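You operate a simulated robot arm through the tools that you are given. There is no shell and no other tool.

The job below is to be done with a simulated two-armed robot. You get a single attempt, and the scene is never put back.

JOB
Top the bead jar up to its 100 ML line, then lid it.
Fine: lid on the orange outline while you scoop and pressed on after; scoop back on the yellow outline.

Only the result counts: the job must be done as asked and must still hold three seconds after the hand-in. Knocking over, shifting, dropping, spilling or breaking anything else fails it. A push-on lid holds only when it is set on centred and level and pressed home; a screw cap is set on level and turned clockwise until tight.

ROBOT AND FRAMES
Two 7-joint arms with fingered hands on one trunk that stands fixed in place. Base frame: the origin is at the foot of the trunk, x ahead of it, y to its left, z up. Readings come in mm, rad, newtons and seconds.
The left shoulder is at [60, 138, 922], the right one opposite. With the tool pointing down near the work surface each hand reaches from about 420 to 920 mm from the base axis, measured 20 degrees to its own side. Payload 4 kg a hand.
The TCP of each hand is the grasp point between the finger pads, 36 mm short of the fingertips. In the tool frame z runs along the fingers and y along their closing line. The gripper opens to 120 mm. The gripper's body begins 42 mm behind the TCP. The gripper is a hand of 5 fingers: y runs from the thumb to the fingers, the wrist lies at [-15, -109, -200] in the tool frame, and closing takes about 1.5 s.
Orientation is that of the tool frame in the base frame, as a unit quaternion [w, x, y, z]. With the fingers straight down and the wrist toward the robot, the tool's x, y and z point along [0, 1, 0], [1, 0, 0] and [0, 0, -1] of the base frame.

CONTROLS
- The arms move only by the tool servo_tool. It takes "left_increments", "right_increments" or both (then of equal length, played together; a hand with none holds still); each is a list of rows, each a list of 7 numbers: the turn, a rotation vector about the tool's x, y, z in rad, then the shift along the tool's x, y, z in mm, then the gripper command, from -1 (fully open) to 1 (shut), values between in proportion. In form: [[rx, ry, rz, dx, dy, dz, grip], ...]. A call has 1 to 20 rows; each row shifts and turns the commanded pose from where the row before left it, along the tool's axes as they then stand. A row lasts 0.2 s, in which the tool goes at most 50 mm and 0.15 rad; a call with a longer step from one row to the next is refused whole, and so is a gripper value outside its range. A pose out of reach is approached as far as the arm can. The call stops where the force on the tool passes 90 N (or 10 N more than at its start, if that is more) or the arm is blocked; 0.2 s more then pass. Each finger travels about 153 mm/s and halts on what it meets, pressing with about 31 N; the grip force reading is that of the motor and also rises with nothing between the fingers. The clock runs only during rows and for 0.2 s after the last one: add rows that do not move to give the fingers time. It gives the time, the measured TCP pose, the force on the tool (base axes), the opening and the grip force at its end, in the units of the frame above (readings bear some noise), with the torque about the TCP (base axes, N m) and any sound that the robot's microphone picked up, and new pictures: "views" is both (left out), scene, wrist or none (wrist: the cameras of the hands that moved).
- Cameras (640 x 400 px; columns grow to the right, rows downward): "scene" is now at [46.5, -40.1, 1561.7]; the picture's right is [-0.47, -0.88, 0.00], its down [-0.56, 0.30, -0.77] and it looks along [0.68, -0.37, -0.63] (base axes); focal length 314 px, centre (320, 200). "left" rides on the left gripper at [-69, -79, -131] in its tool frame; the picture's right is [-0.79, -0.29, 0.55], its down [0.55, -0.74, 0.40] and it looks along [0.29, 0.61, 0.74] (tool axes); focal length 222 px, centre (320, 200). "right" rides on the right gripper at [69, -79, -131] in its tool frame; the picture's right is [-0.78, 0.29, -0.55], its down [-0.55, -0.73, 0.40] and it looks along [-0.29, 0.61, 0.74] (tool axes); focal length 222 px, centre (320, 200).
- move_column(by): slides the trunk up (or, below 0, down) by that many mm; the arms and the scene camera ride with it, the base frame stays. It gives what a move gives, with no picture.
- preshape(shape, hand): the hand has 5 fingers and takes this shape, open, in about a second: jaw (thumb against the fingers, like two jaws); tri (thumb and two fingers); tip (a fingertip pinch); poke (one finger out to press); point (the index stretched); flat (the hand flat); cup (the hand cupped); fist (a fist). The gripper value then closes the fingers along that shape, each until it touches; the sizes above hold for jaw. It gives what a move gives, with no picture.
- aim_head(pan, tilt): turns the head with the scene camera to pan (to the left, within 1.501 rad either way) and tilt (down, from -0.506 to 1.204), counted from straight ahead of the robot. It gives what a move gives, and a new picture of the scene camera.
- measure_at(camera, pixels): for up to 12 pixels [column, row] of the newest picture of that camera ("zoom" is the newest enlarged one), the place [x, y, z] in the base frame of the surface seen there, good to about 2 mm. No time passes.
- enlarge(camera, box): a new picture of the part [left, top, right, bottom] of that camera's present view, enlarged. No time passes.
- hand_in(): hands the job in; it is judged then, once.

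Open the grippers and draw the arms clear of the work before you hand the job in, unless the task says otherwise.

The tools are called after "Request:" as name(argument=value, ...) on one line, values as JSON. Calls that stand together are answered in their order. servo_tool: Moves the arms, as the interface text tells. Its arguments: {"type":"object","properties":{"left_increments":{"type":"array","items":{"type":"array","items":{"type":"number"}}},"right_increments":{"type":"array","items":{"type":"array","items":{"type":"number"}}},"views":{"type":"string","enum":["both","scene","wrist","none"]}},"required":[]} The other tools are called the same way: move_column (by) slides the trunk up or down; preshape (shape, hand) gives the hand a shape; aim_head (pan, tilt) turns the head that bears the scene camera; measure_at (camera, pixels) gives the place of the surface under pixels of a picture; enlarge (camera, box) takes an enlarged picture of a part of a camera's view; hand_in () hands the job in.

At the start:

```text
clock: 0.0
left_position: [486.3, -38.4, 1195.1]
left_tool_rot: [0.0, 0.707, 0.707, 0.0]
left_force: [0.7, 1.2, -0.5]
left_torque: [0.02, -0.01, -0.02]
left_gripper_width: 119.6
left_gripper_force: 0.0
left_shape: jaw
right_position: [470.2, -473.6, 1146.7]
right_tool_rot: [0.0, 0.707, 0.707, 0.0]
right_force: [-0.2, -0.5, -0.3]
right_torque: [-0.02, 0.0, -0.03]
right_gripper_width: 119.7
right_gripper_force: 0.1
right_shape: jaw
trunk travel left (down, up): [-500.0, 90.0]
head pan, tilt: [-0.496, 0.684]
```

scene: 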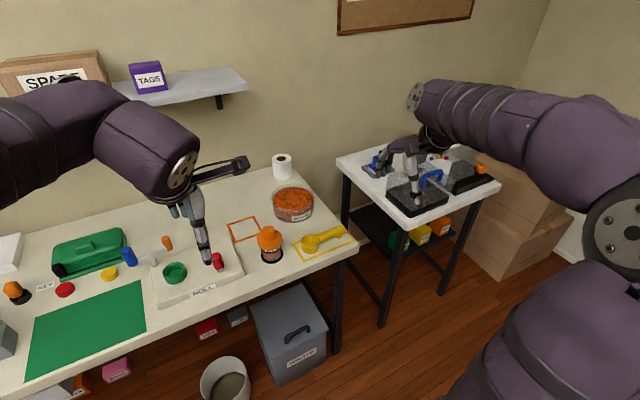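
right: 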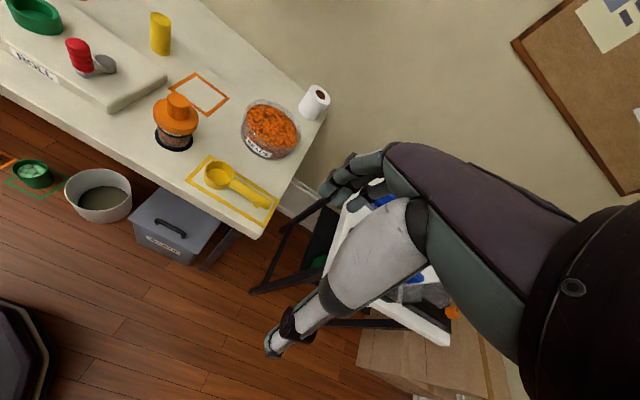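
left: 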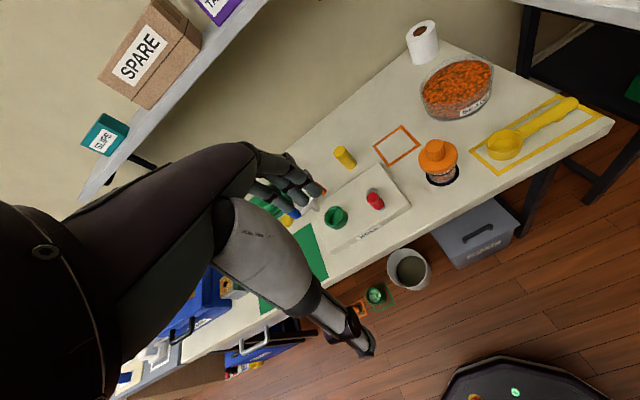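

The jar with its orange lid is near (270,245) in the scene picture, with the bead bowl at (292,203), the scoop at (322,240) and the orange outline at (243,229). I'll enlarge these areas before planning.

Request:
enlarge(camera="scene", box=[210, 150, 370, 280])

Request:
enlarge(camera="left", box=[360, 40, 620, 200])

Request:
enlarge(camera="right", box=[130, 60, 340, 240])

```text
3.08 times, centred on (290, 215) of scene
```

zoom: 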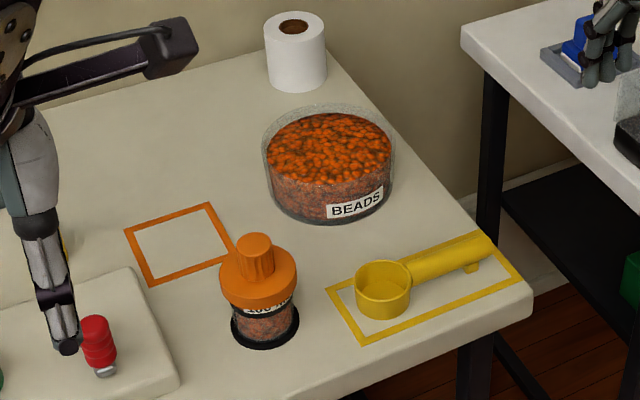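

```text
2.46 times, centred on (490, 120) of left
```

zoom: 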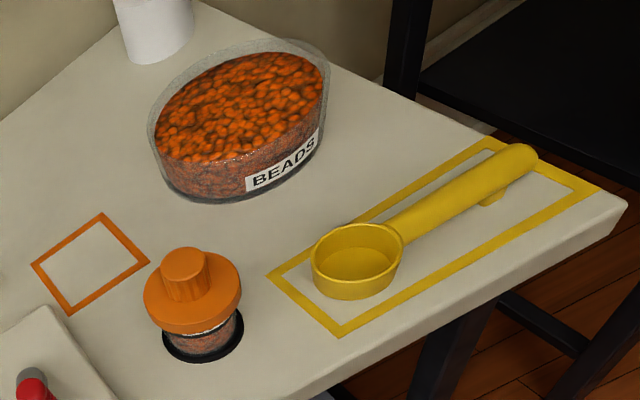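

```text
2.22 times, centred on (235, 150) of right
```

zoom: 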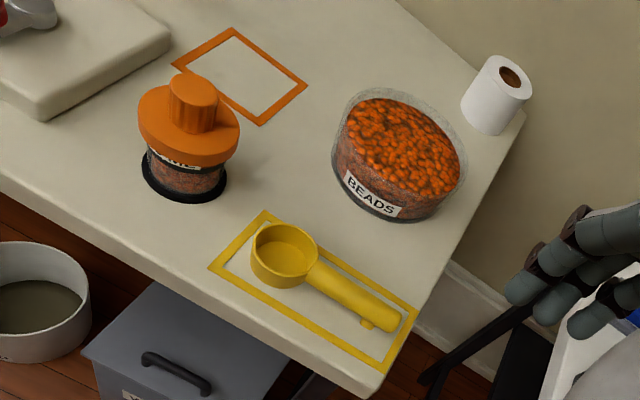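

The newest zoom (right camera) shows the jar, scoop, bowl and outline clearly. I'll measure key points on them.

Request:
measure_at(camera="zoom", pixels=[[196, 83], [150, 108], [236, 135], [190, 155], [155, 185], [215, 190], [284, 243], [253, 232], [317, 240], [355, 295], [398, 318], [285, 285]])

Request:
measure_at(camera="zoom", pixels=[[235, 30], [306, 87], [259, 122], [172, 63], [265, 212], [417, 308], [380, 370], [210, 270], [405, 140], [350, 140], [460, 150], [395, 90]])

Request:
measure_at(camera="scene", pixels=[[270, 230], [268, 243], [270, 262], [258, 262], [282, 262], [292, 197], [312, 246], [345, 231], [243, 229], [330, 238], [308, 195], [275, 197]])

```text
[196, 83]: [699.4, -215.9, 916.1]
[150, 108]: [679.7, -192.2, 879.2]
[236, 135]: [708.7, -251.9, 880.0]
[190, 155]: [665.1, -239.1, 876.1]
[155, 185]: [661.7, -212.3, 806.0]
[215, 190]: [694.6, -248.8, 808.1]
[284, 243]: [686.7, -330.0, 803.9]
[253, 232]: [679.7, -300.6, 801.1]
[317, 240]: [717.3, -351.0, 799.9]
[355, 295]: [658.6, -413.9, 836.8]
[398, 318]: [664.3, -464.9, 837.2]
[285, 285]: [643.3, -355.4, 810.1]
```

```text
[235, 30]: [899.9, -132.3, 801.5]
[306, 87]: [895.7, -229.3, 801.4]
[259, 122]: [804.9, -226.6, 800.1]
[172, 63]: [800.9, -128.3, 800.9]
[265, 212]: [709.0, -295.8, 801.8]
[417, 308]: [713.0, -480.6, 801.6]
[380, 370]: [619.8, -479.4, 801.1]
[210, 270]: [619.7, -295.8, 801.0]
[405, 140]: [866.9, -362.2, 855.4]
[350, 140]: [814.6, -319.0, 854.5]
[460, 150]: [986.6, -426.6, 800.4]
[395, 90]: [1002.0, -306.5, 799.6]
```

```text
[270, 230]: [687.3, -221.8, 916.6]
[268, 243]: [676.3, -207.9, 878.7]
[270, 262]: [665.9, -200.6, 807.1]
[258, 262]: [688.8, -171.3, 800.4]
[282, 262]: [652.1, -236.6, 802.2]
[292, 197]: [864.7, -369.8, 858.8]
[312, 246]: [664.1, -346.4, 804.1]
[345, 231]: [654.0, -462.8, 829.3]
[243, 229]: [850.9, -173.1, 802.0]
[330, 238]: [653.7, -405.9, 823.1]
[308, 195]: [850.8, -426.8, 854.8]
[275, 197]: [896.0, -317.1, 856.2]
```

The jar stands near (690,-220) with its knob top at z≈916, and the table is at z≈800. I'll look more closely at the jar, its ring and the scoop.

Request:
enlarge(camera="scene", box=[246, 216, 298, 270])

Request:
enlarge(camera="right", box=[145, 85, 210, 160])

Request:
enlarge(camera="left", box=[405, 125, 475, 195])

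Request:
enlarge(camera="left", box=[470, 85, 610, 180])

Request:
enlarge(camera="right", box=[180, 150, 285, 240])

```text
7.41 times, centred on (272, 243) of scene
```

zoom: 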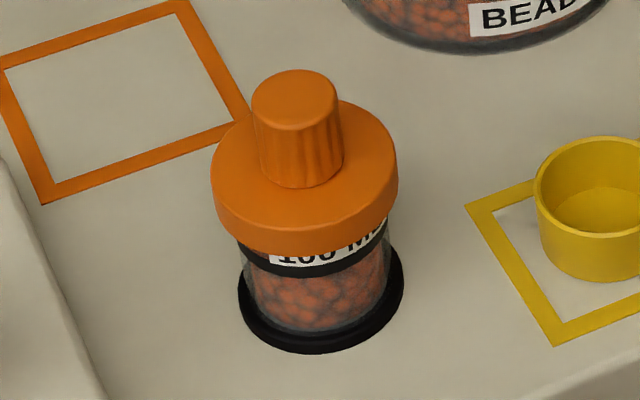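

```text
5.33 times, centred on (178, 122) of right
```

zoom: 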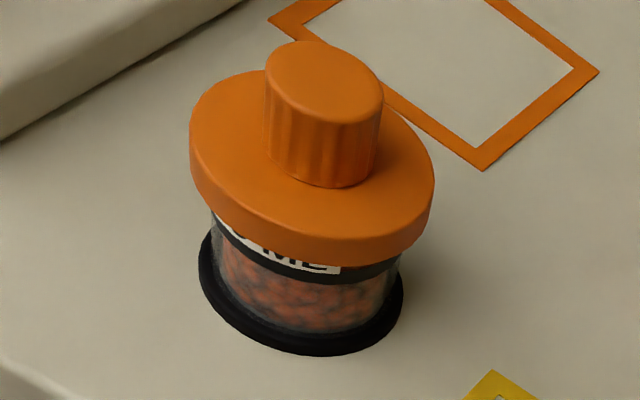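

```text
5.71 times, centred on (440, 160) of left
```

zoom: 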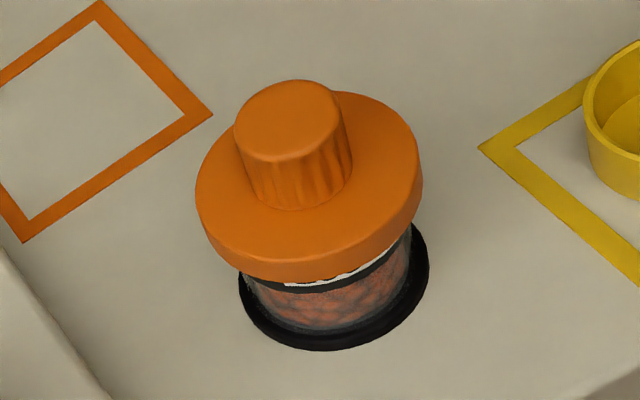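

```text
4.21 times, centred on (540, 132) of left
```

zoom: 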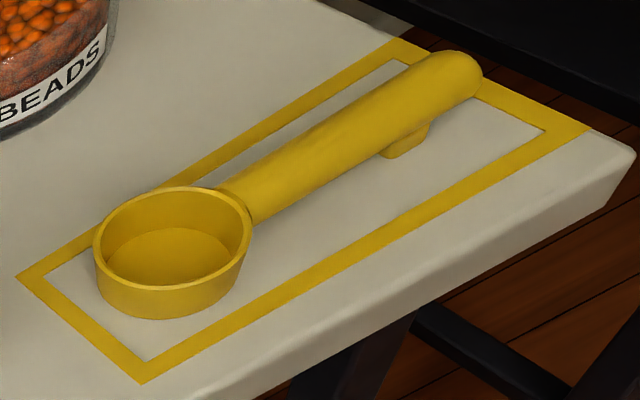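

```text
4.44 times, centred on (232, 195) of right
```

zoom: 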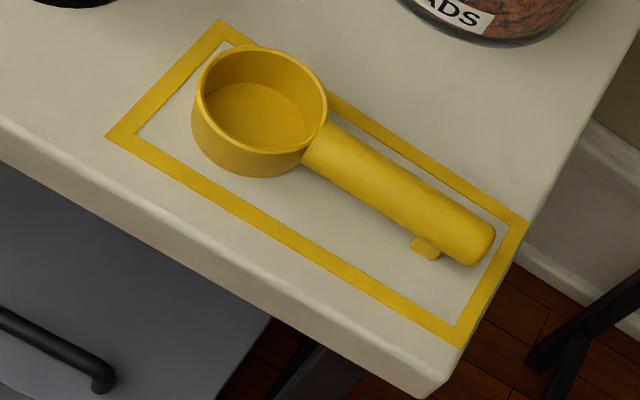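

I'll get precise geometry of the jar and lid from a scene zoom.

Request:
enlarge(camera="scene", box=[246, 216, 298, 270])

Request:
measure_at(camera="zoom", pixels=[[256, 110], [334, 90], [295, 75], [297, 127], [217, 165], [391, 155], [300, 240], [300, 215], [318, 268], [318, 310], [318, 345], [345, 110]])

Request:
measure_at(camera="zoom", pixels=[[240, 305], [402, 290], [300, 352], [265, 180], [340, 165], [300, 188], [215, 190], [397, 180], [250, 250], [385, 230], [297, 105], [320, 275]])

```text
7.41 times, centred on (272, 243) of scene
```

zoom: 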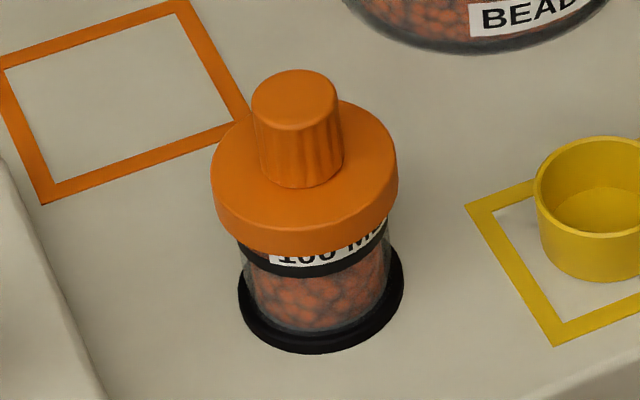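

```text
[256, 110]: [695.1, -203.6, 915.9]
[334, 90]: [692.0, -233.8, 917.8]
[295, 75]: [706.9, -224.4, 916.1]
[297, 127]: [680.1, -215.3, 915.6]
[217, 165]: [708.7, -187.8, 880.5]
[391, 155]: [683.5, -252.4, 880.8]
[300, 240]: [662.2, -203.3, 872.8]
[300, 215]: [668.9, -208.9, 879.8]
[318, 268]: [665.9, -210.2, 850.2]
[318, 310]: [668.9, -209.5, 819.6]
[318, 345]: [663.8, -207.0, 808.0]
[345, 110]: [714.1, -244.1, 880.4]
```

```text
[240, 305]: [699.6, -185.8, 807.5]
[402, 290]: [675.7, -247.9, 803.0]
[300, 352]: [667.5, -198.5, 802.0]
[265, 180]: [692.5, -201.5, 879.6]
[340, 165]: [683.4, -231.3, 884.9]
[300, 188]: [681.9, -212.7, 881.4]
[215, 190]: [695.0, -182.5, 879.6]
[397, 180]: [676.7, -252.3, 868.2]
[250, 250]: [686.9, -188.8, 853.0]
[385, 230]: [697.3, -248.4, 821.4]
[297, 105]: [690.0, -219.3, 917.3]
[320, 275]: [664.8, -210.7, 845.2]
```

The knob is about 31 mm across, centred near (693.5,-219.5), spanning z 880–917. The flange has r≈38 and the 100 ML band sits around z 848. I'll move the right hand above the knob and shift the left arm away to the left.

Request:
servo_tool(right_increments=[[0, 0, 0, 31.75, 27.9, 18.3, -1], [0, 0, 0, 31.75, 27.9, 18.3, -1], [0, 0, 0, 31.75, 27.9, 18.3, -1], [0, 0, 0, 31.75, 27.9, 18.3, -1], [0, 0, 0, 31.75, 27.9, 18.3, -1], [0, 0, 0, 31.75, 27.9, 18.3, -1], [0, 0, 0, 31.75, 27.9, 18.3, -1], [0, 0, 0, 31.75, 27.9, 18.3, -1], [0, 0, 0, 0, 0, 0, -1]], left_increments=[[0, 0, 0, 30, 0, 0, -1], [0, 0, 0, 30, 0, 0, -1], [0, 0, 0, 30, 0, 0, -1], [0, 0, 0, 30, 0, 0, -1], [0, 0, 0, 30, 0, 0, -1], [0, 0, 0, 30, 0, 0, -1], [0, 0, 0, 0, 0, 0, -1], [0, 0, 0, 0, 0, 0, -1], [0, 0, 0, 0, 0, 0, -1]])

```text
clock: 2.0
left_position: [485.8, 140.9, 1193.7]
left_tool_rot: [0.0, 0.708, 0.707, 0.0]
left_force: [-0.3, 0.2, 0.4]
left_torque: [0.01, 0.01, 0.01]
left_gripper_width: 119.4
left_gripper_force: 0.1
left_shape: jaw
right_position: [693.6, -219.4, 1000.7]
right_tool_rot: [0.0, 0.707, 0.707, 0.0]
right_force: [-0.2, 0.5, 0.0]
right_torque: [-0.01, 0.02, -0.03]
right_gripper_width: 119.9
right_gripper_force: 0.0
right_shape: jaw
trunk travel left (down, up): [-500.0, 90.0]
head pan, tilt: [-0.496, 0.684]
```

scene: 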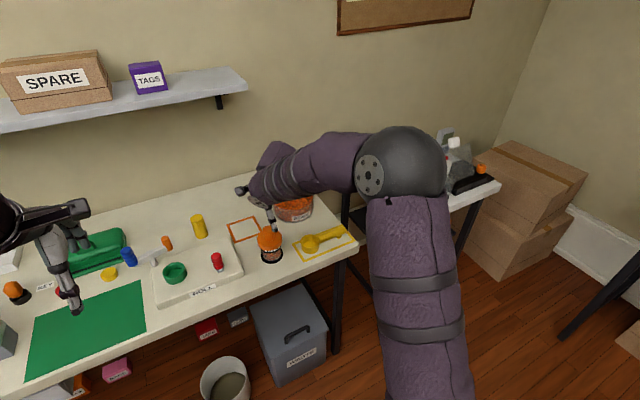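
right: 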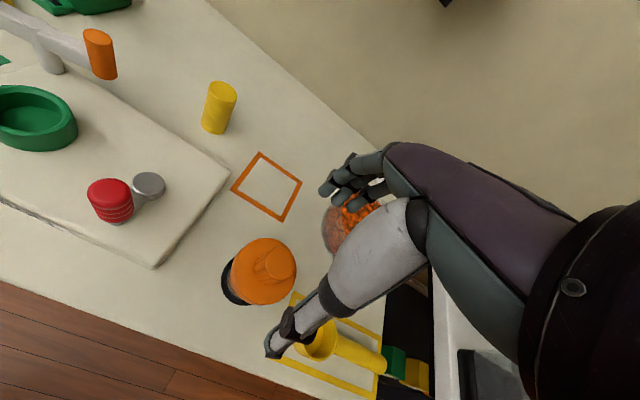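
left: 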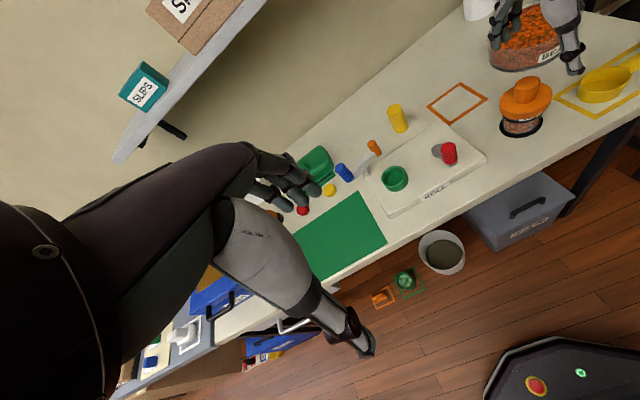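

The hand is directly above the knob, with its fingers straddling the lid along x. I'll lower to z≈920, which puts the fingertips just above the flange top.

Request:
servo_tool(right_increments=[[0, 0, 0, 0, 0, 25, -1], [0, 0, 0, 0, 0, 25, -1], [0, 0, 0, 0, 0, 20, -1], [0, 0, 0, 0, 0, 10.5, -1], [0, 0, 0, 0, 0, 0, -1]])

Request:
enlarge(camera="scene", box=[226, 190, 318, 270])

Request:
enlarge(camera="left", box=[470, 20, 600, 150])

```text
clock: 3.2
left_position: [485.6, 140.5, 1194.7]
left_tool_rot: [0.0, 0.707, 0.707, -0.001]
left_force: [-0.1, 0.3, 0.7]
left_torque: [-0.01, 0.01, -0.01]
left_gripper_width: 119.6
left_gripper_force: 0.2
left_shape: jaw
right_position: [692.6, -219.7, 919.8]
right_tool_rot: [0.0, 0.707, 0.707, 0.0]
right_force: [0.1, -0.3, 0.4]
right_torque: [0.01, 0.01, -0.04]
right_gripper_width: 119.7
right_gripper_force: 0.0
right_shape: jaw
trunk travel left (down, up): [-500.0, 90.0]
head pan, tilt: [-0.496, 0.684]
```

scene: 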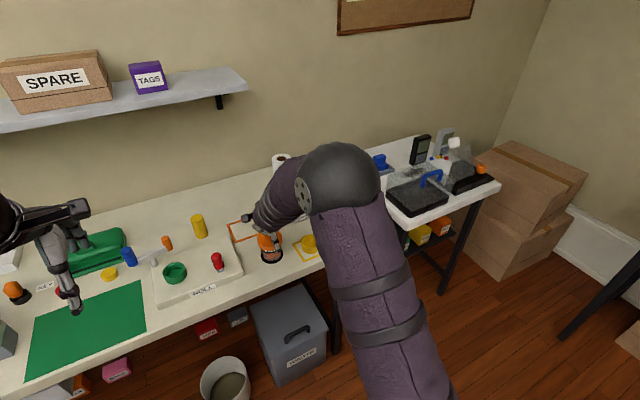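
right: 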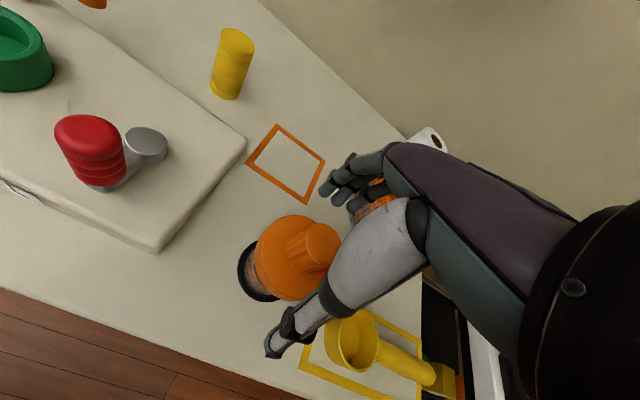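

```text
5.00 times, centred on (272, 230) of scene
```

zoom: 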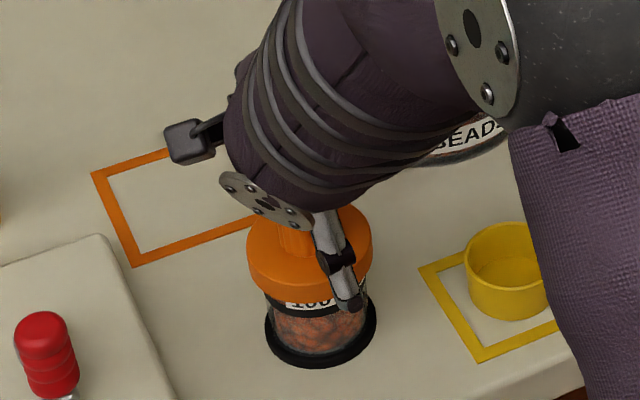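

```text
3.08 times, centred on (535, 85) of left
```

zoom: 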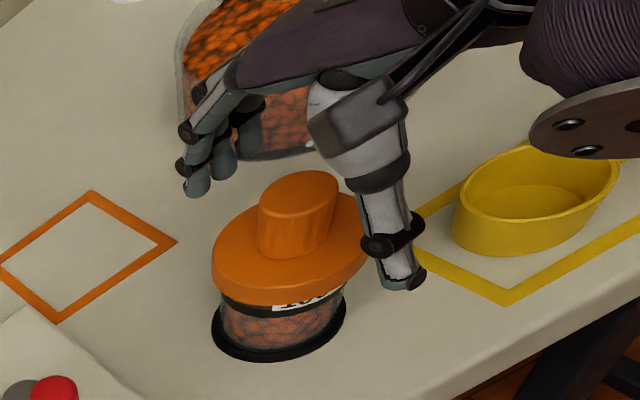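

The thumb and fingers straddle the knob clear of the flange. I'll close slowly on the knob, giving the fingers time to settle.

Request:
servo_tool(right_increments=[[0, 0, 0, 0, 0, 0, -0.5], [0, 0, 0, 0, 0, 0, 0], [0, 0, 0, 0, 0, 0, 0.3], [0, 0, 0, 0, 0, 0, 0.4], [0, 0, 0, 0, 0, 0, 0.4]], views="wrist")

Request:
enlarge(camera="left", box=[470, 20, 600, 150])

```text
clock: 4.4
left_position: [486.6, 142.0, 1192.8]
left_tool_rot: [-0.001, 0.707, 0.708, 0.0]
left_force: [0.2, -0.4, -0.7]
left_torque: [0.03, -0.01, 0.02]
left_gripper_width: 119.4
left_gripper_force: 0.1
left_shape: jaw
right_position: [692.5, -219.0, 920.9]
right_tool_rot: [0.0, 0.707, 0.707, 0.0]
right_force: [-0.4, 0.1, -0.1]
right_torque: [0.0, -0.02, -0.01]
right_gripper_width: 36.5
right_gripper_force: 0.0
right_shape: jaw
trunk travel left (down, up): [-500.0, 90.0]
head pan, tilt: [-0.496, 0.684]
```

right: 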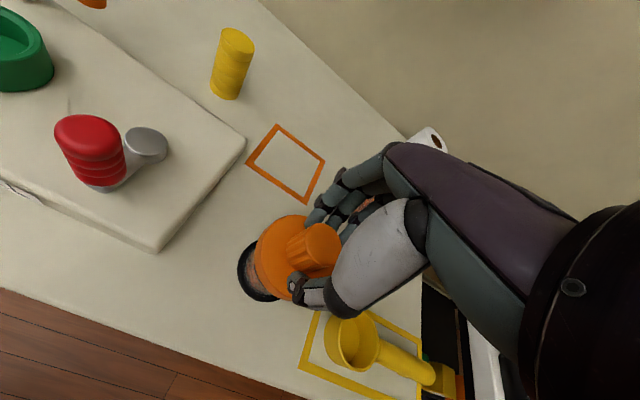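

```text
3.08 times, centred on (535, 85) of left
```

zoom: 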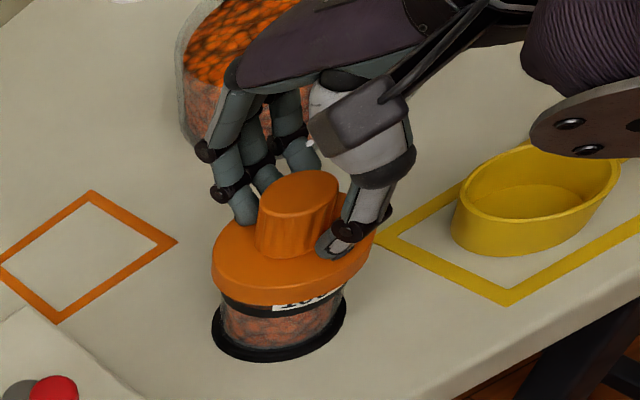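

The fingers are just off the knob at 36.5 mm opening. I'll close on it fully and read the grip.

Request:
servo_tool(right_increments=[[0, 0, 0, 0, 0, 0, 0.5], [0, 0, 0, 0, 0, 0, 0.7], [0, 0, 0, 0, 0, 0, 1], [0, 0, 0, 0, 0, 0, 1], [0, 0, 0, 0, 0, 0, 1], [0, 0, 0, 0, 0, 0, 1]], views="wrist")

Request:
enlarge(camera="left", box=[470, 20, 600, 150])

```text
clock: 5.8
left_position: [486.2, 142.1, 1193.3]
left_tool_rot: [-0.001, 0.707, 0.707, 0.0]
left_force: [0.2, 0.0, 0.1]
left_torque: [0.0, 0.01, 0.02]
left_gripper_width: 119.8
left_gripper_force: 0.1
left_shape: jaw
right_position: [692.6, -219.4, 918.8]
right_tool_rot: [0.0, 0.707, 0.707, 0.0]
right_force: [-4.7, 0.6, -1.2]
right_torque: [0.03, 0.13, -0.05]
right_gripper_width: 25.8
right_gripper_force: 31.1
right_shape: jaw
trunk travel left (down, up): [-500.0, 90.0]
head pan, tilt: [-0.496, 0.684]
```

right: 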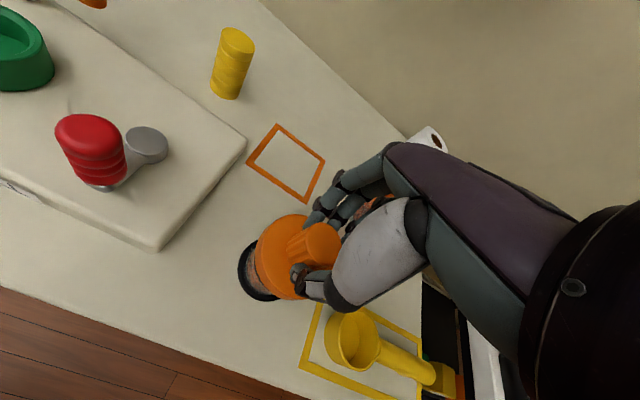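

```text
3.08 times, centred on (535, 85) of left
```

zoom: 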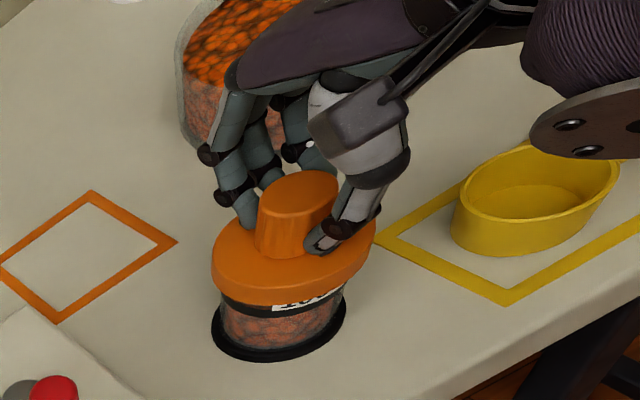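

Grip is firm at 31 N and 25.8 mm. I'll lift a few mm slowly and watch whether the lid parts from the jar or the jar follows.

Request:
servo_tool(right_increments=[[0, 0, 0, 0, 0, -1, 1], [0, 0, 0, 0, 0, -1, 1], [0, 0, 0, 0, 0, -1, 1], [0, 0, 0, 0, 0, -1, 1]], views="wrist")

Request:
enlarge(camera="left", box=[470, 20, 600, 150])

```text
clock: 6.8
left_position: [486.2, 141.8, 1193.6]
left_tool_rot: [0.0, 0.707, 0.707, -0.001]
left_force: [0.5, 0.7, 0.3]
left_torque: [-0.01, -0.02, 0.0]
left_gripper_width: 119.9
left_gripper_force: 0.1
left_shape: jaw
right_position: [693.2, -219.4, 923.0]
right_tool_rot: [0.0, 0.707, 0.707, 0.0]
right_force: [-5.3, 1.4, -3.7]
right_torque: [0.05, 0.15, 0.0]
right_gripper_width: 26.1
right_gripper_force: 30.8
right_shape: jaw
trunk travel left (down, up): [-500.0, 90.0]
head pan, tilt: [-0.496, 0.684]
```

right: 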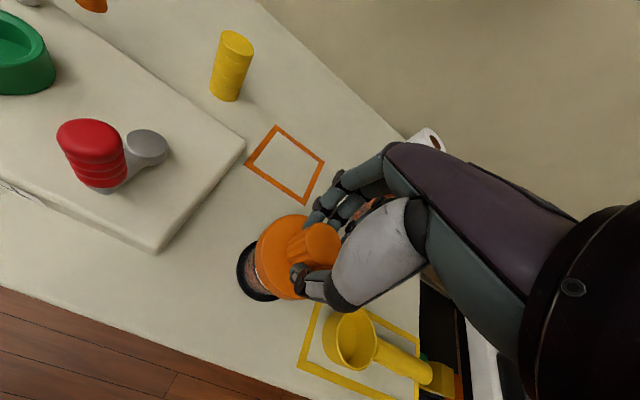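

```text
3.08 times, centred on (535, 85) of left
```

zoom: 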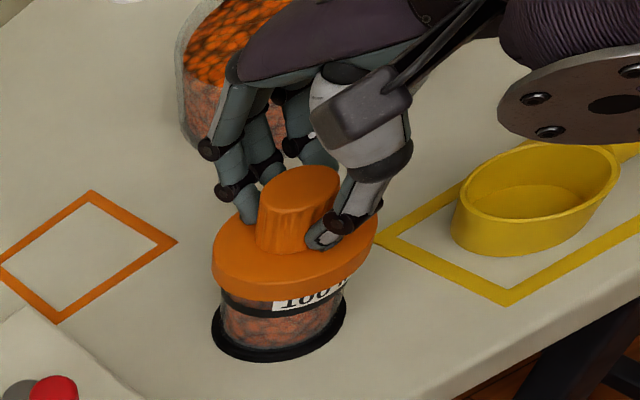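

The lid is rising off the jar (more of the "100 ML" label shows) and the ring hasn't moved. I'll keep lifting straight up.

Request:
servo_tool(right_increments=[[0, 0, 0, 0, 0, -2, 1], [0, 0, 0, 0, 0, -3, 1], [0, 0, 0, 0, 0, -5, 1], [0, 0, 0, 0, 0, -8, 1], [0, 0, 0, 0, 0, -10, 1], [0, 0, 0, 0, 0, -12, 1], [0, 0, 0, 0, 0, -15, 1], [0, 0, 0, 0, 0, 0, 1]])

Request:
enlarge(camera="left", box=[470, 20, 600, 150])

Request:
enlarge(camera="scene", box=[226, 190, 318, 270])

```text
clock: 8.6
left_position: [486.6, 141.0, 1194.0]
left_tool_rot: [0.0, 0.707, 0.707, 0.0]
left_force: [-0.4, -0.4, 0.4]
left_torque: [-0.01, 0.0, -0.01]
left_gripper_width: 119.8
left_gripper_force: 0.0
left_shape: jaw
right_position: [692.8, -219.2, 978.1]
right_tool_rot: [0.0, 0.707, 0.707, 0.0]
right_force: [-0.3, 0.0, -0.7]
right_torque: [0.02, 0.03, 0.0]
right_gripper_width: 26.1
right_gripper_force: 31.2
right_shape: jaw
trunk travel left (down, up): [-500.0, 90.0]
head pan, tilt: [-0.496, 0.684]
```

scene: 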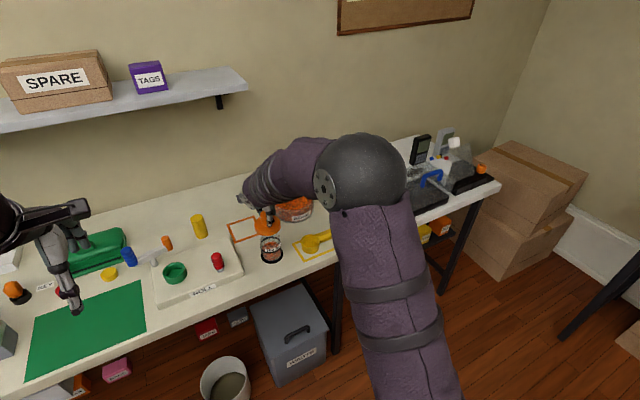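
right: 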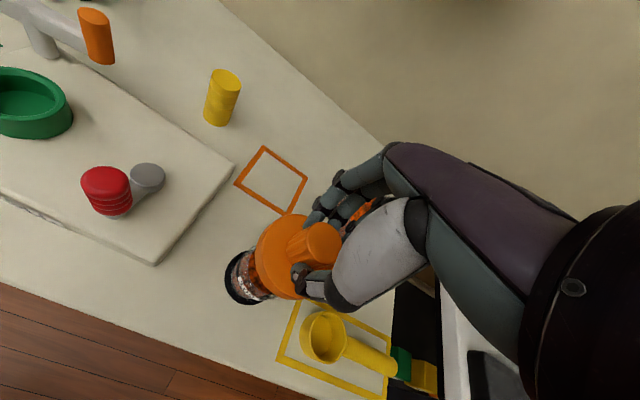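

```text
3.08 times, centred on (535, 85) of left
```

zoom: 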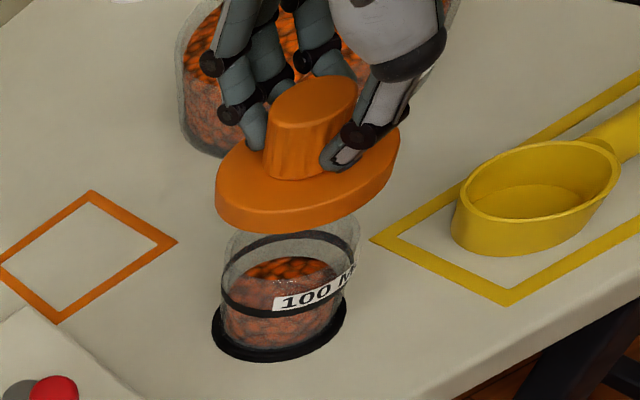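

```text
5.00 times, centred on (272, 230) of scene
```

zoom: 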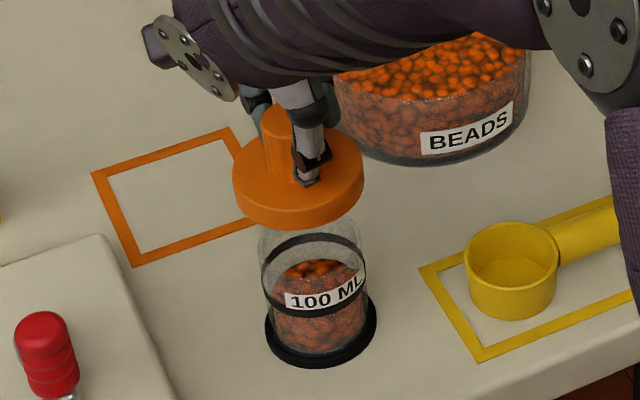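

The lid is off and held level, and the jar stays put with its beads well below the line. I'll measure the lid's lower rim and the jar, then carry the lid over.

Request:
measure_at(camera="zoom", pixels=[[298, 210], [298, 226], [298, 200], [263, 252], [362, 245], [310, 223], [320, 305], [318, 312], [320, 268], [320, 280], [316, 330], [320, 240]])

Request:
servo_tool(right_increments=[[0, 0, 0, 9.85, 39.3, 0, 1], [0, 0, 0, 9.85, 39.3, 0, 1], [0, 0, 0, 9.85, 39.3, 0, 1], [0, 0, 0, 9.85, 39.3, 0, 1], [0, 0, 0, 0, 0, 0, 1]])

Request:
enlarge(camera="scene", box=[216, 180, 318, 270])

Request:
enlarge(camera="left", box=[400, 20, 560, 150])

```text
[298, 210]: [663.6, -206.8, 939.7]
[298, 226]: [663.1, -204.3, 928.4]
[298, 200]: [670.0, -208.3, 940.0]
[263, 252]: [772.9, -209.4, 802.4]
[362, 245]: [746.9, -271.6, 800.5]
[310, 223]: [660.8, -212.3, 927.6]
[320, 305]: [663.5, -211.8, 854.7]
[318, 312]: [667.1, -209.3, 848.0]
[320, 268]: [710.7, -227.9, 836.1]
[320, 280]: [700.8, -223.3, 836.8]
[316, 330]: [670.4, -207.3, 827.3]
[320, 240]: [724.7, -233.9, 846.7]
```

```text
clock: 9.8
left_position: [487.4, 140.7, 1193.7]
left_tool_rot: [0.0, 0.707, 0.707, 0.001]
left_force: [-0.4, -0.5, -0.2]
left_torque: [-0.02, -0.02, -0.02]
left_gripper_width: 119.7
left_gripper_force: 0.1
left_shape: jaw
right_position: [850.9, -182.1, 979.3]
right_tool_rot: [-0.001, 0.707, 0.707, 0.0]
right_force: [-0.7, 0.0, -0.7]
right_torque: [0.0, -0.01, -0.02]
right_gripper_width: 25.6
right_gripper_force: 31.1
right_shape: jaw
trunk travel left (down, up): [-500.0, 90.0]
head pan, tilt: [-0.496, 0.684]
```

scene: 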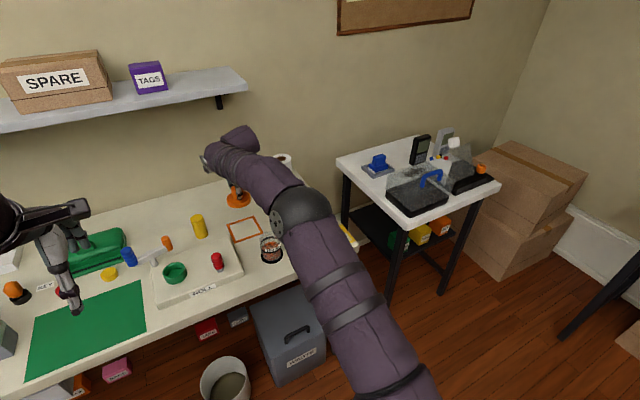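
right: 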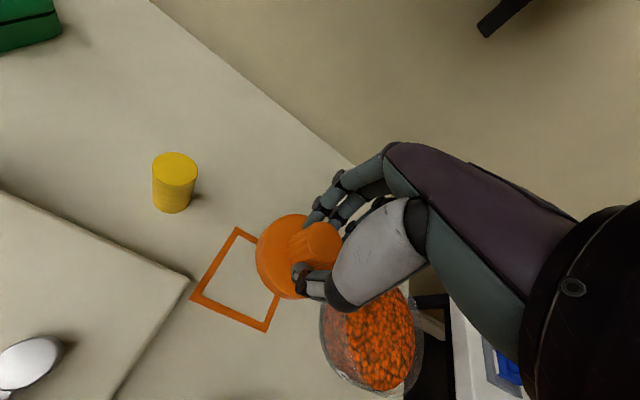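

```text
4.44 times, centred on (267, 225) of scene
```

zoom: 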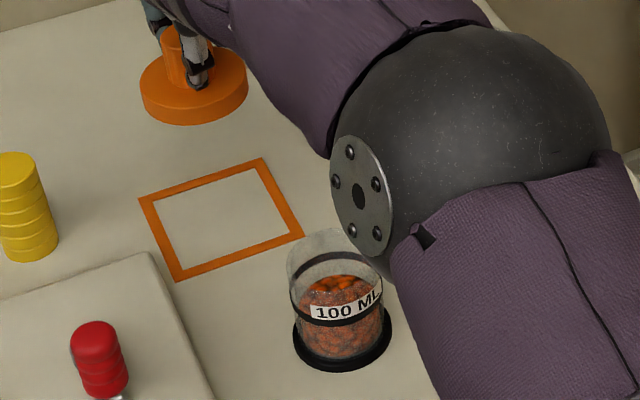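

```text
3.08 times, centred on (480, 85) of left
```

zoom: 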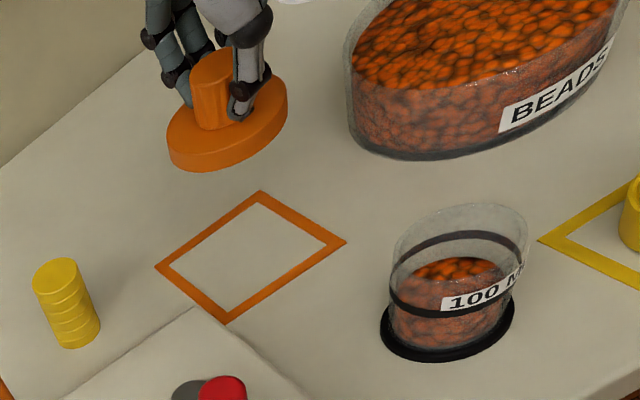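

The beads' surface in the jar measures z≈836.5 and the band is at about z 847. The held lid's bottom is at z≈926, about 53 mm below the TCP. I'll correct y by +2.5 mm and lower toward the table, slowing near the end.

Request:
servo_tool(right_increments=[[0, 0, 0, 2.5, -0.5, 0, 1], [0, 0, 0, 0, 0, 30, 1], [0, 0, 0, 0, 0, 30, 1], [0, 0, 0, 0, 0, 30, 1], [0, 0, 0, 0, 0, 20, 1], [0, 0, 0, 0, 0, 8, 1], [0, 0, 0, 0, 0, 0, 1]], views="none")

Request:
enlarge(camera="left", box=[400, 20, 560, 150])

Request:
enlarge(camera="scene", box=[200, 180, 290, 250])

```text
clock: 11.4
left_position: [486.5, 141.6, 1193.6]
left_tool_rot: [0.0, 0.708, 0.707, 0.0]
left_force: [-0.7, -0.5, -1.1]
left_torque: [0.01, 0.02, -0.03]
left_gripper_width: 119.7
left_gripper_force: 0.2
left_shape: jaw
right_position: [850.9, -178.0, 860.5]
right_tool_rot: [0.0, 0.707, 0.707, 0.0]
right_force: [0.1, -0.1, -1.4]
right_torque: [-0.02, 0.04, 0.0]
right_gripper_width: 25.7
right_gripper_force: 31.1
right_shape: jaw
trunk travel left (down, up): [-500.0, 90.0]
head pan, tilt: [-0.496, 0.684]
```

```text
3.08 times, centred on (480, 85) of left
```

zoom: 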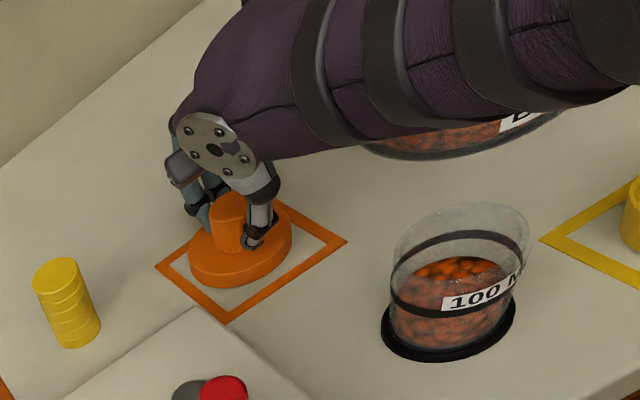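

```text
5.71 times, centred on (245, 215) of scene
```

zoom: 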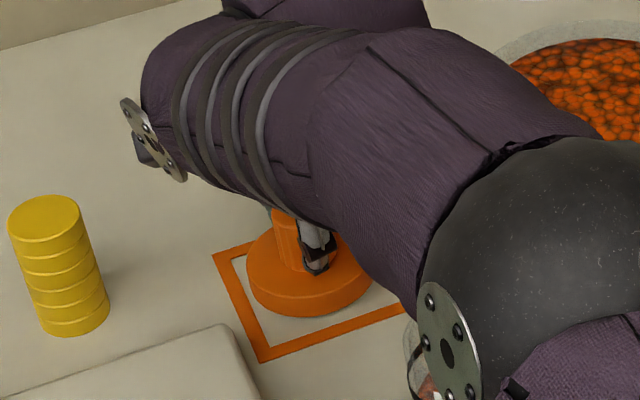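

The lid hovers about 7 mm over the outline and looks centred in it. I'll lower slowly until it touches.

Request:
servo_tool(right_increments=[[0, 0, 0, 0, 0, 1.5, 1], [0, 0, 0, 0, 0, 1.5, 1], [0, 0, 0, 0, 0, 1, 1], [0, 0, 0, 0, 0, 1, 1], [0, 0, 0, 0, 0, 0, 1]], views="none")

Request:
enlarge(camera="left", box=[430, 50, 510, 120])

```text
clock: 12.6
left_position: [486.5, 141.6, 1193.3]
left_tool_rot: [0.0, 0.707, 0.707, 0.001]
left_force: [-0.2, 0.3, 0.3]
left_torque: [0.01, 0.0, -0.04]
left_gripper_width: 119.7
left_gripper_force: 0.1
left_shape: jaw
right_position: [850.3, -177.9, 856.3]
right_tool_rot: [0.0, 0.707, 0.707, 0.0]
right_force: [0.3, -0.2, 3.6]
right_torque: [-0.01, -0.1, -0.03]
right_gripper_width: 25.5
right_gripper_force: 30.6
right_shape: jaw
trunk travel left (down, up): [-500.0, 90.0]
head pan, tilt: [-0.496, 0.684]
```

```text
5.71 times, centred on (470, 85) of left
```

zoom: 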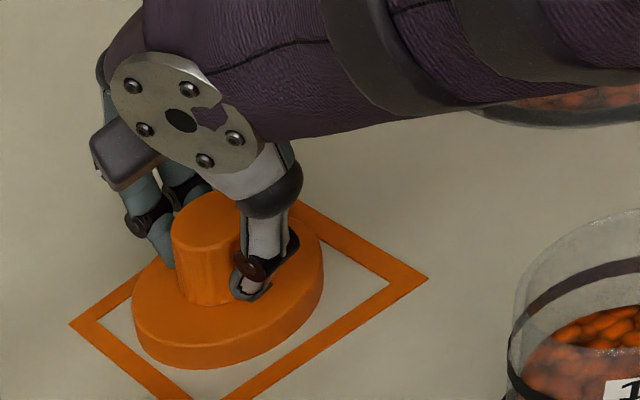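

Contact is confirmed (Fz rose to +3.6 N). I'll release the knob and rise straight up.

Request:
servo_tool(right_increments=[[0, 0, 0, 0, 0, 0, 0.6], [0, 0, 0, 0, 0, 0, 0.3], [0, 0, 0, 0, 0, 0, 0.1], [0, 0, 0, 0, 0, 0, 0.1], [0, 0, 0, 0, 0, -5, 0.1], [0, 0, 0, 0, 0, -15, 0.1], [0, 0, 0, 0, 0, -30, 0.1], [0, 0, 0, 0, 0, -40, 0.1], [0, 0, 0, 0, 0, -40, 0.1], [0, 0, 0, 0, 0, 0, 0.1]])

Request:
enlarge(camera="left", box=[430, 50, 510, 120])

```text
clock: 14.8
left_position: [486.4, 141.2, 1192.2]
left_tool_rot: [0.0, 0.707, 0.707, -0.001]
left_force: [-0.6, -0.4, -1.0]
left_torque: [0.0, 0.04, 0.0]
left_gripper_width: 119.7
left_gripper_force: 0.1
left_shape: jaw
right_position: [850.5, -177.2, 985.9]
right_tool_rot: [0.0, 0.707, 0.707, 0.0]
right_force: [0.9, -0.5, -0.7]
right_torque: [0.0, 0.01, -0.01]
right_gripper_width: 53.7
right_gripper_force: 0.0
right_shape: jaw
trunk travel left (down, up): [-500.0, 90.0]
head pan, tilt: [-0.496, 0.684]
```

scene: 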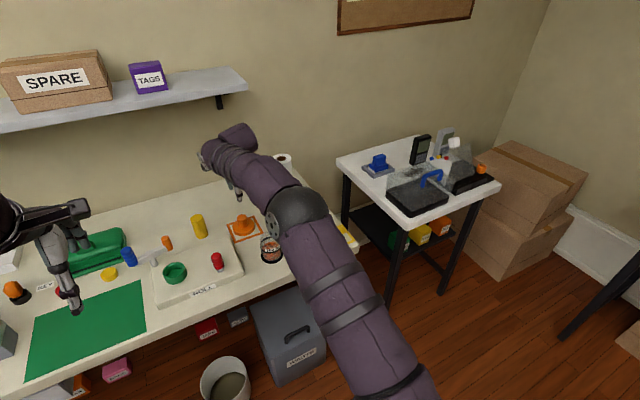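
right: 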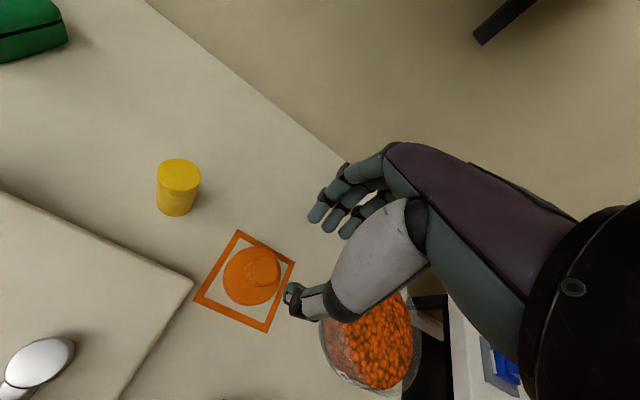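

```text
5.71 times, centred on (470, 85) of left
```

zoom: 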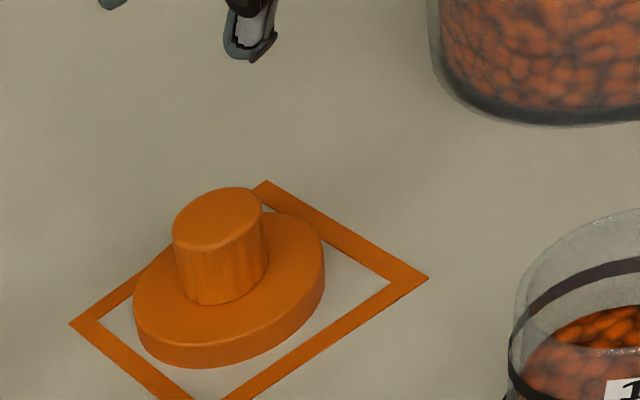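

The lid sits level within the orange outline. I'll draw the right arm up and away to see and measure the scoop and bowl.

Request:
servo_tool(right_increments=[[0, 0, 0, 0, -20, -30, 0.1], [0, 0, 0, -30, -25, -11, -0.3], [0, 0, 0, -32, -25, -11, -0.5], [0, 0, 0, -32, -25, -11, -0.5], [0, 0, 0, -32, -25, -11, -0.5], [0, 0, 0, -32, -25, -11, -0.5], [0, 0, 0, -32, -25, -11, -0.5], [0, 0, 0, -32, -25, -11, -0.5], [0, 0, 0, -32, -25, -11, -0.5], [0, 0, 0, -32, -25, -11, -0.5], [0, 0, 0, -32, -25, -11, -0.5]])

Request:
enlarge(camera="scene", box=[246, 170, 366, 270])

```text
clock: 17.2
left_position: [484.8, 141.8, 1193.3]
left_tool_rot: [0.001, 0.707, 0.707, 0.001]
left_force: [-0.4, 0.4, -0.8]
left_torque: [0.01, 0.01, -0.02]
left_gripper_width: 119.5
left_gripper_force: 0.0
left_shape: jaw
right_position: [578.2, -497.1, 1125.3]
right_tool_rot: [0.0, 0.707, 0.708, 0.0]
right_force: [0.3, -0.1, -0.5]
right_torque: [0.04, -0.02, 0.02]
right_gripper_width: 89.7
right_gripper_force: 0.0
right_shape: jaw
trunk travel left (down, up): [-500.0, 90.0]
head pan, tilt: [-0.496, 0.684]
```

scene: 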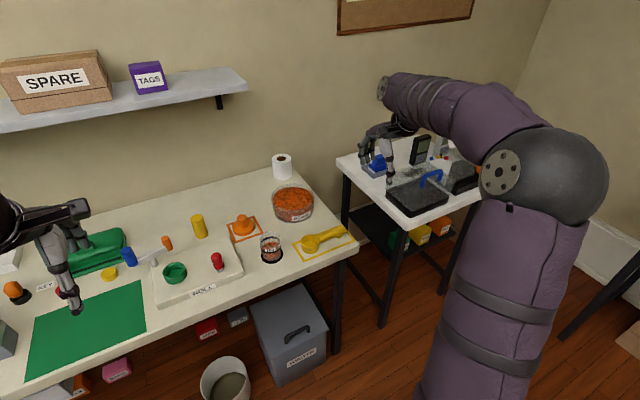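
right: 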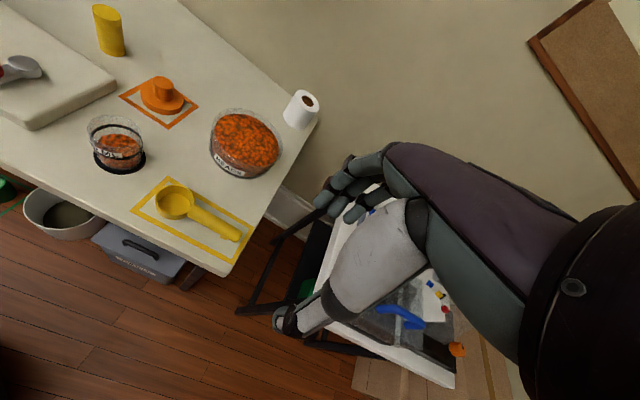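

```text
4.00 times, centred on (306, 220) of scene
```

zoom: 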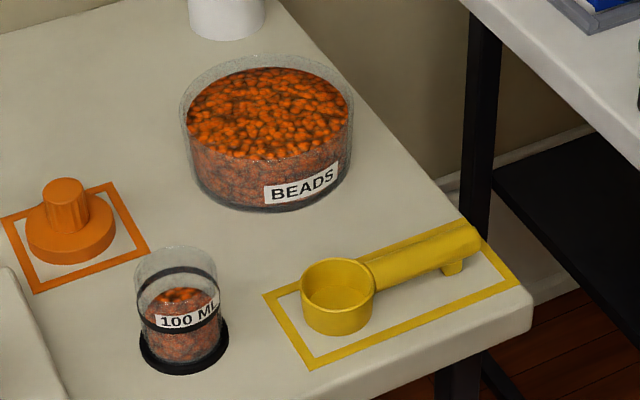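

Everything is in clear view. I'll zoom on the scoop, the bowl and the jar in turn and measure their geometry.

Request:
enlarge(camera="scene", box=[296, 218, 360, 262])

Request:
measure_at(camera="zoom", pixels=[[164, 218], [260, 190], [313, 226], [213, 275], [240, 252], [164, 260], [235, 330], [320, 190], [380, 205], [470, 165], [560, 130], [560, 175]])

Request:
enlarge(camera="right", box=[125, 170, 260, 280])

```text
9.09 times, centred on (328, 240) of scene
```

zoom: 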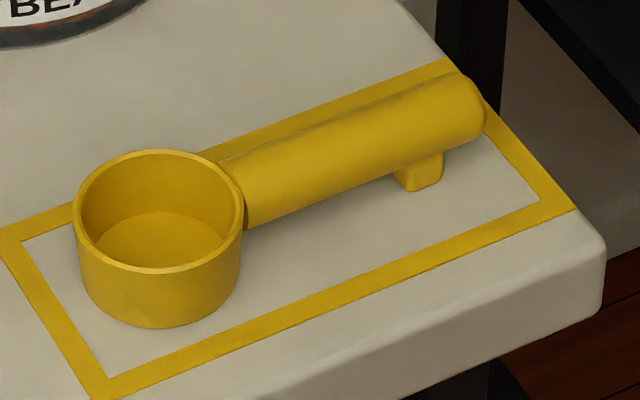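

```text
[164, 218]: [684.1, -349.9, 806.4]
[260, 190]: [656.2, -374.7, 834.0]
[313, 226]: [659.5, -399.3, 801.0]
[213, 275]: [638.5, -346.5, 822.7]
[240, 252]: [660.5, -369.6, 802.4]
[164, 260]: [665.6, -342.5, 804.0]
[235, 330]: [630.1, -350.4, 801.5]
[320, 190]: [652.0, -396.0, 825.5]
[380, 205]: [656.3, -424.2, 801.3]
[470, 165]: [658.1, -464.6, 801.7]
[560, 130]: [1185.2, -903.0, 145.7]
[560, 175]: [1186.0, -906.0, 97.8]
```

```text
3.64 times, centred on (192, 225) of right
```

zoom: 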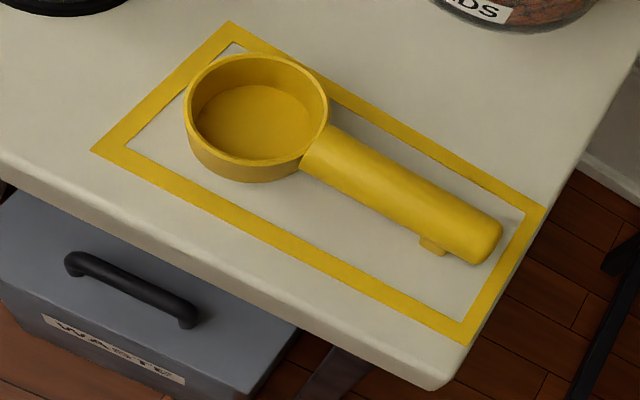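

I'll re-zoom the scoop in the scene camera and measure the rim and the handle axis.

Request:
enlarge(camera="scene", box=[296, 218, 360, 262])

Request:
measure_at(camera="zoom", pixels=[[76, 212], [150, 270], [236, 200], [160, 152], [110, 165], [205, 262], [225, 170], [255, 165], [250, 215], [350, 130], [350, 160], [350, 180]])

Request:
measure_at(camera="zoom", pixels=[[450, 80], [455, 105], [460, 130], [478, 100], [415, 180], [435, 165], [400, 105], [400, 130], [400, 155], [300, 150], [300, 175], [300, 200]])

Request:
measure_at(camera="zoom", pixels=[[150, 320], [150, 322], [100, 300], [130, 240], [200, 240], [155, 215], [8, 245], [445, 65], [570, 205], [105, 390], [80, 200], [236, 220]])

```text
9.09 times, centred on (328, 240) of scene
```

zoom: 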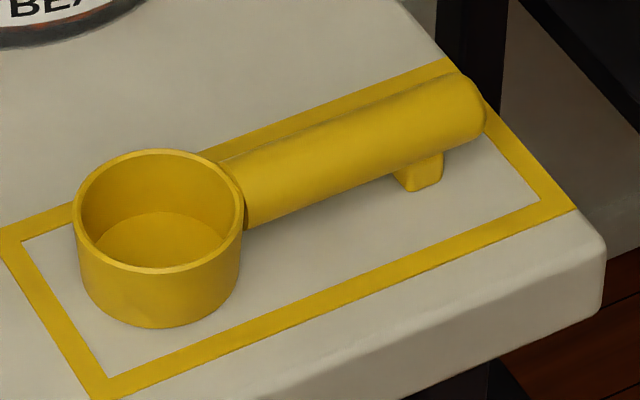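

```text
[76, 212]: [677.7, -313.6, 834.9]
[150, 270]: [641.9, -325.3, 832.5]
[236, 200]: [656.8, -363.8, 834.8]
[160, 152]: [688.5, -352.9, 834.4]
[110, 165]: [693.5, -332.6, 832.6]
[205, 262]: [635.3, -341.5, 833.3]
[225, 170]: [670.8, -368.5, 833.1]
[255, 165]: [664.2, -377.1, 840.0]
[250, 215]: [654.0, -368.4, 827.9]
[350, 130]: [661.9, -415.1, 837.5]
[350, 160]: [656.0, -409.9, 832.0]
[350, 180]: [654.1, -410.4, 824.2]
```

```text
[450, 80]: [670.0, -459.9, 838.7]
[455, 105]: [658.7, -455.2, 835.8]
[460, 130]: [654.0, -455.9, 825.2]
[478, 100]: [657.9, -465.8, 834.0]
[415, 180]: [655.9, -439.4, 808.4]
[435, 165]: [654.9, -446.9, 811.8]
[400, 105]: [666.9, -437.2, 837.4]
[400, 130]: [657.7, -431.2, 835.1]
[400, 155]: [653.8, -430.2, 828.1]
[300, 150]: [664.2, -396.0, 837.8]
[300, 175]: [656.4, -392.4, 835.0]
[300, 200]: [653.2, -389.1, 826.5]
```

```text
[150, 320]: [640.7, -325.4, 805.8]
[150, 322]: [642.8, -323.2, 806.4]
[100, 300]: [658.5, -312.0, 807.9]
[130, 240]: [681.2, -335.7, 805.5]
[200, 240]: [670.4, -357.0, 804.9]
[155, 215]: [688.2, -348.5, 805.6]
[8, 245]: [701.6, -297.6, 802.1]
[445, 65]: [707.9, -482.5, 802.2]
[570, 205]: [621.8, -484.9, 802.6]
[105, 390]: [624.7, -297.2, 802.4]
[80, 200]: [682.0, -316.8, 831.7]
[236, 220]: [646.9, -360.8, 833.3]
```

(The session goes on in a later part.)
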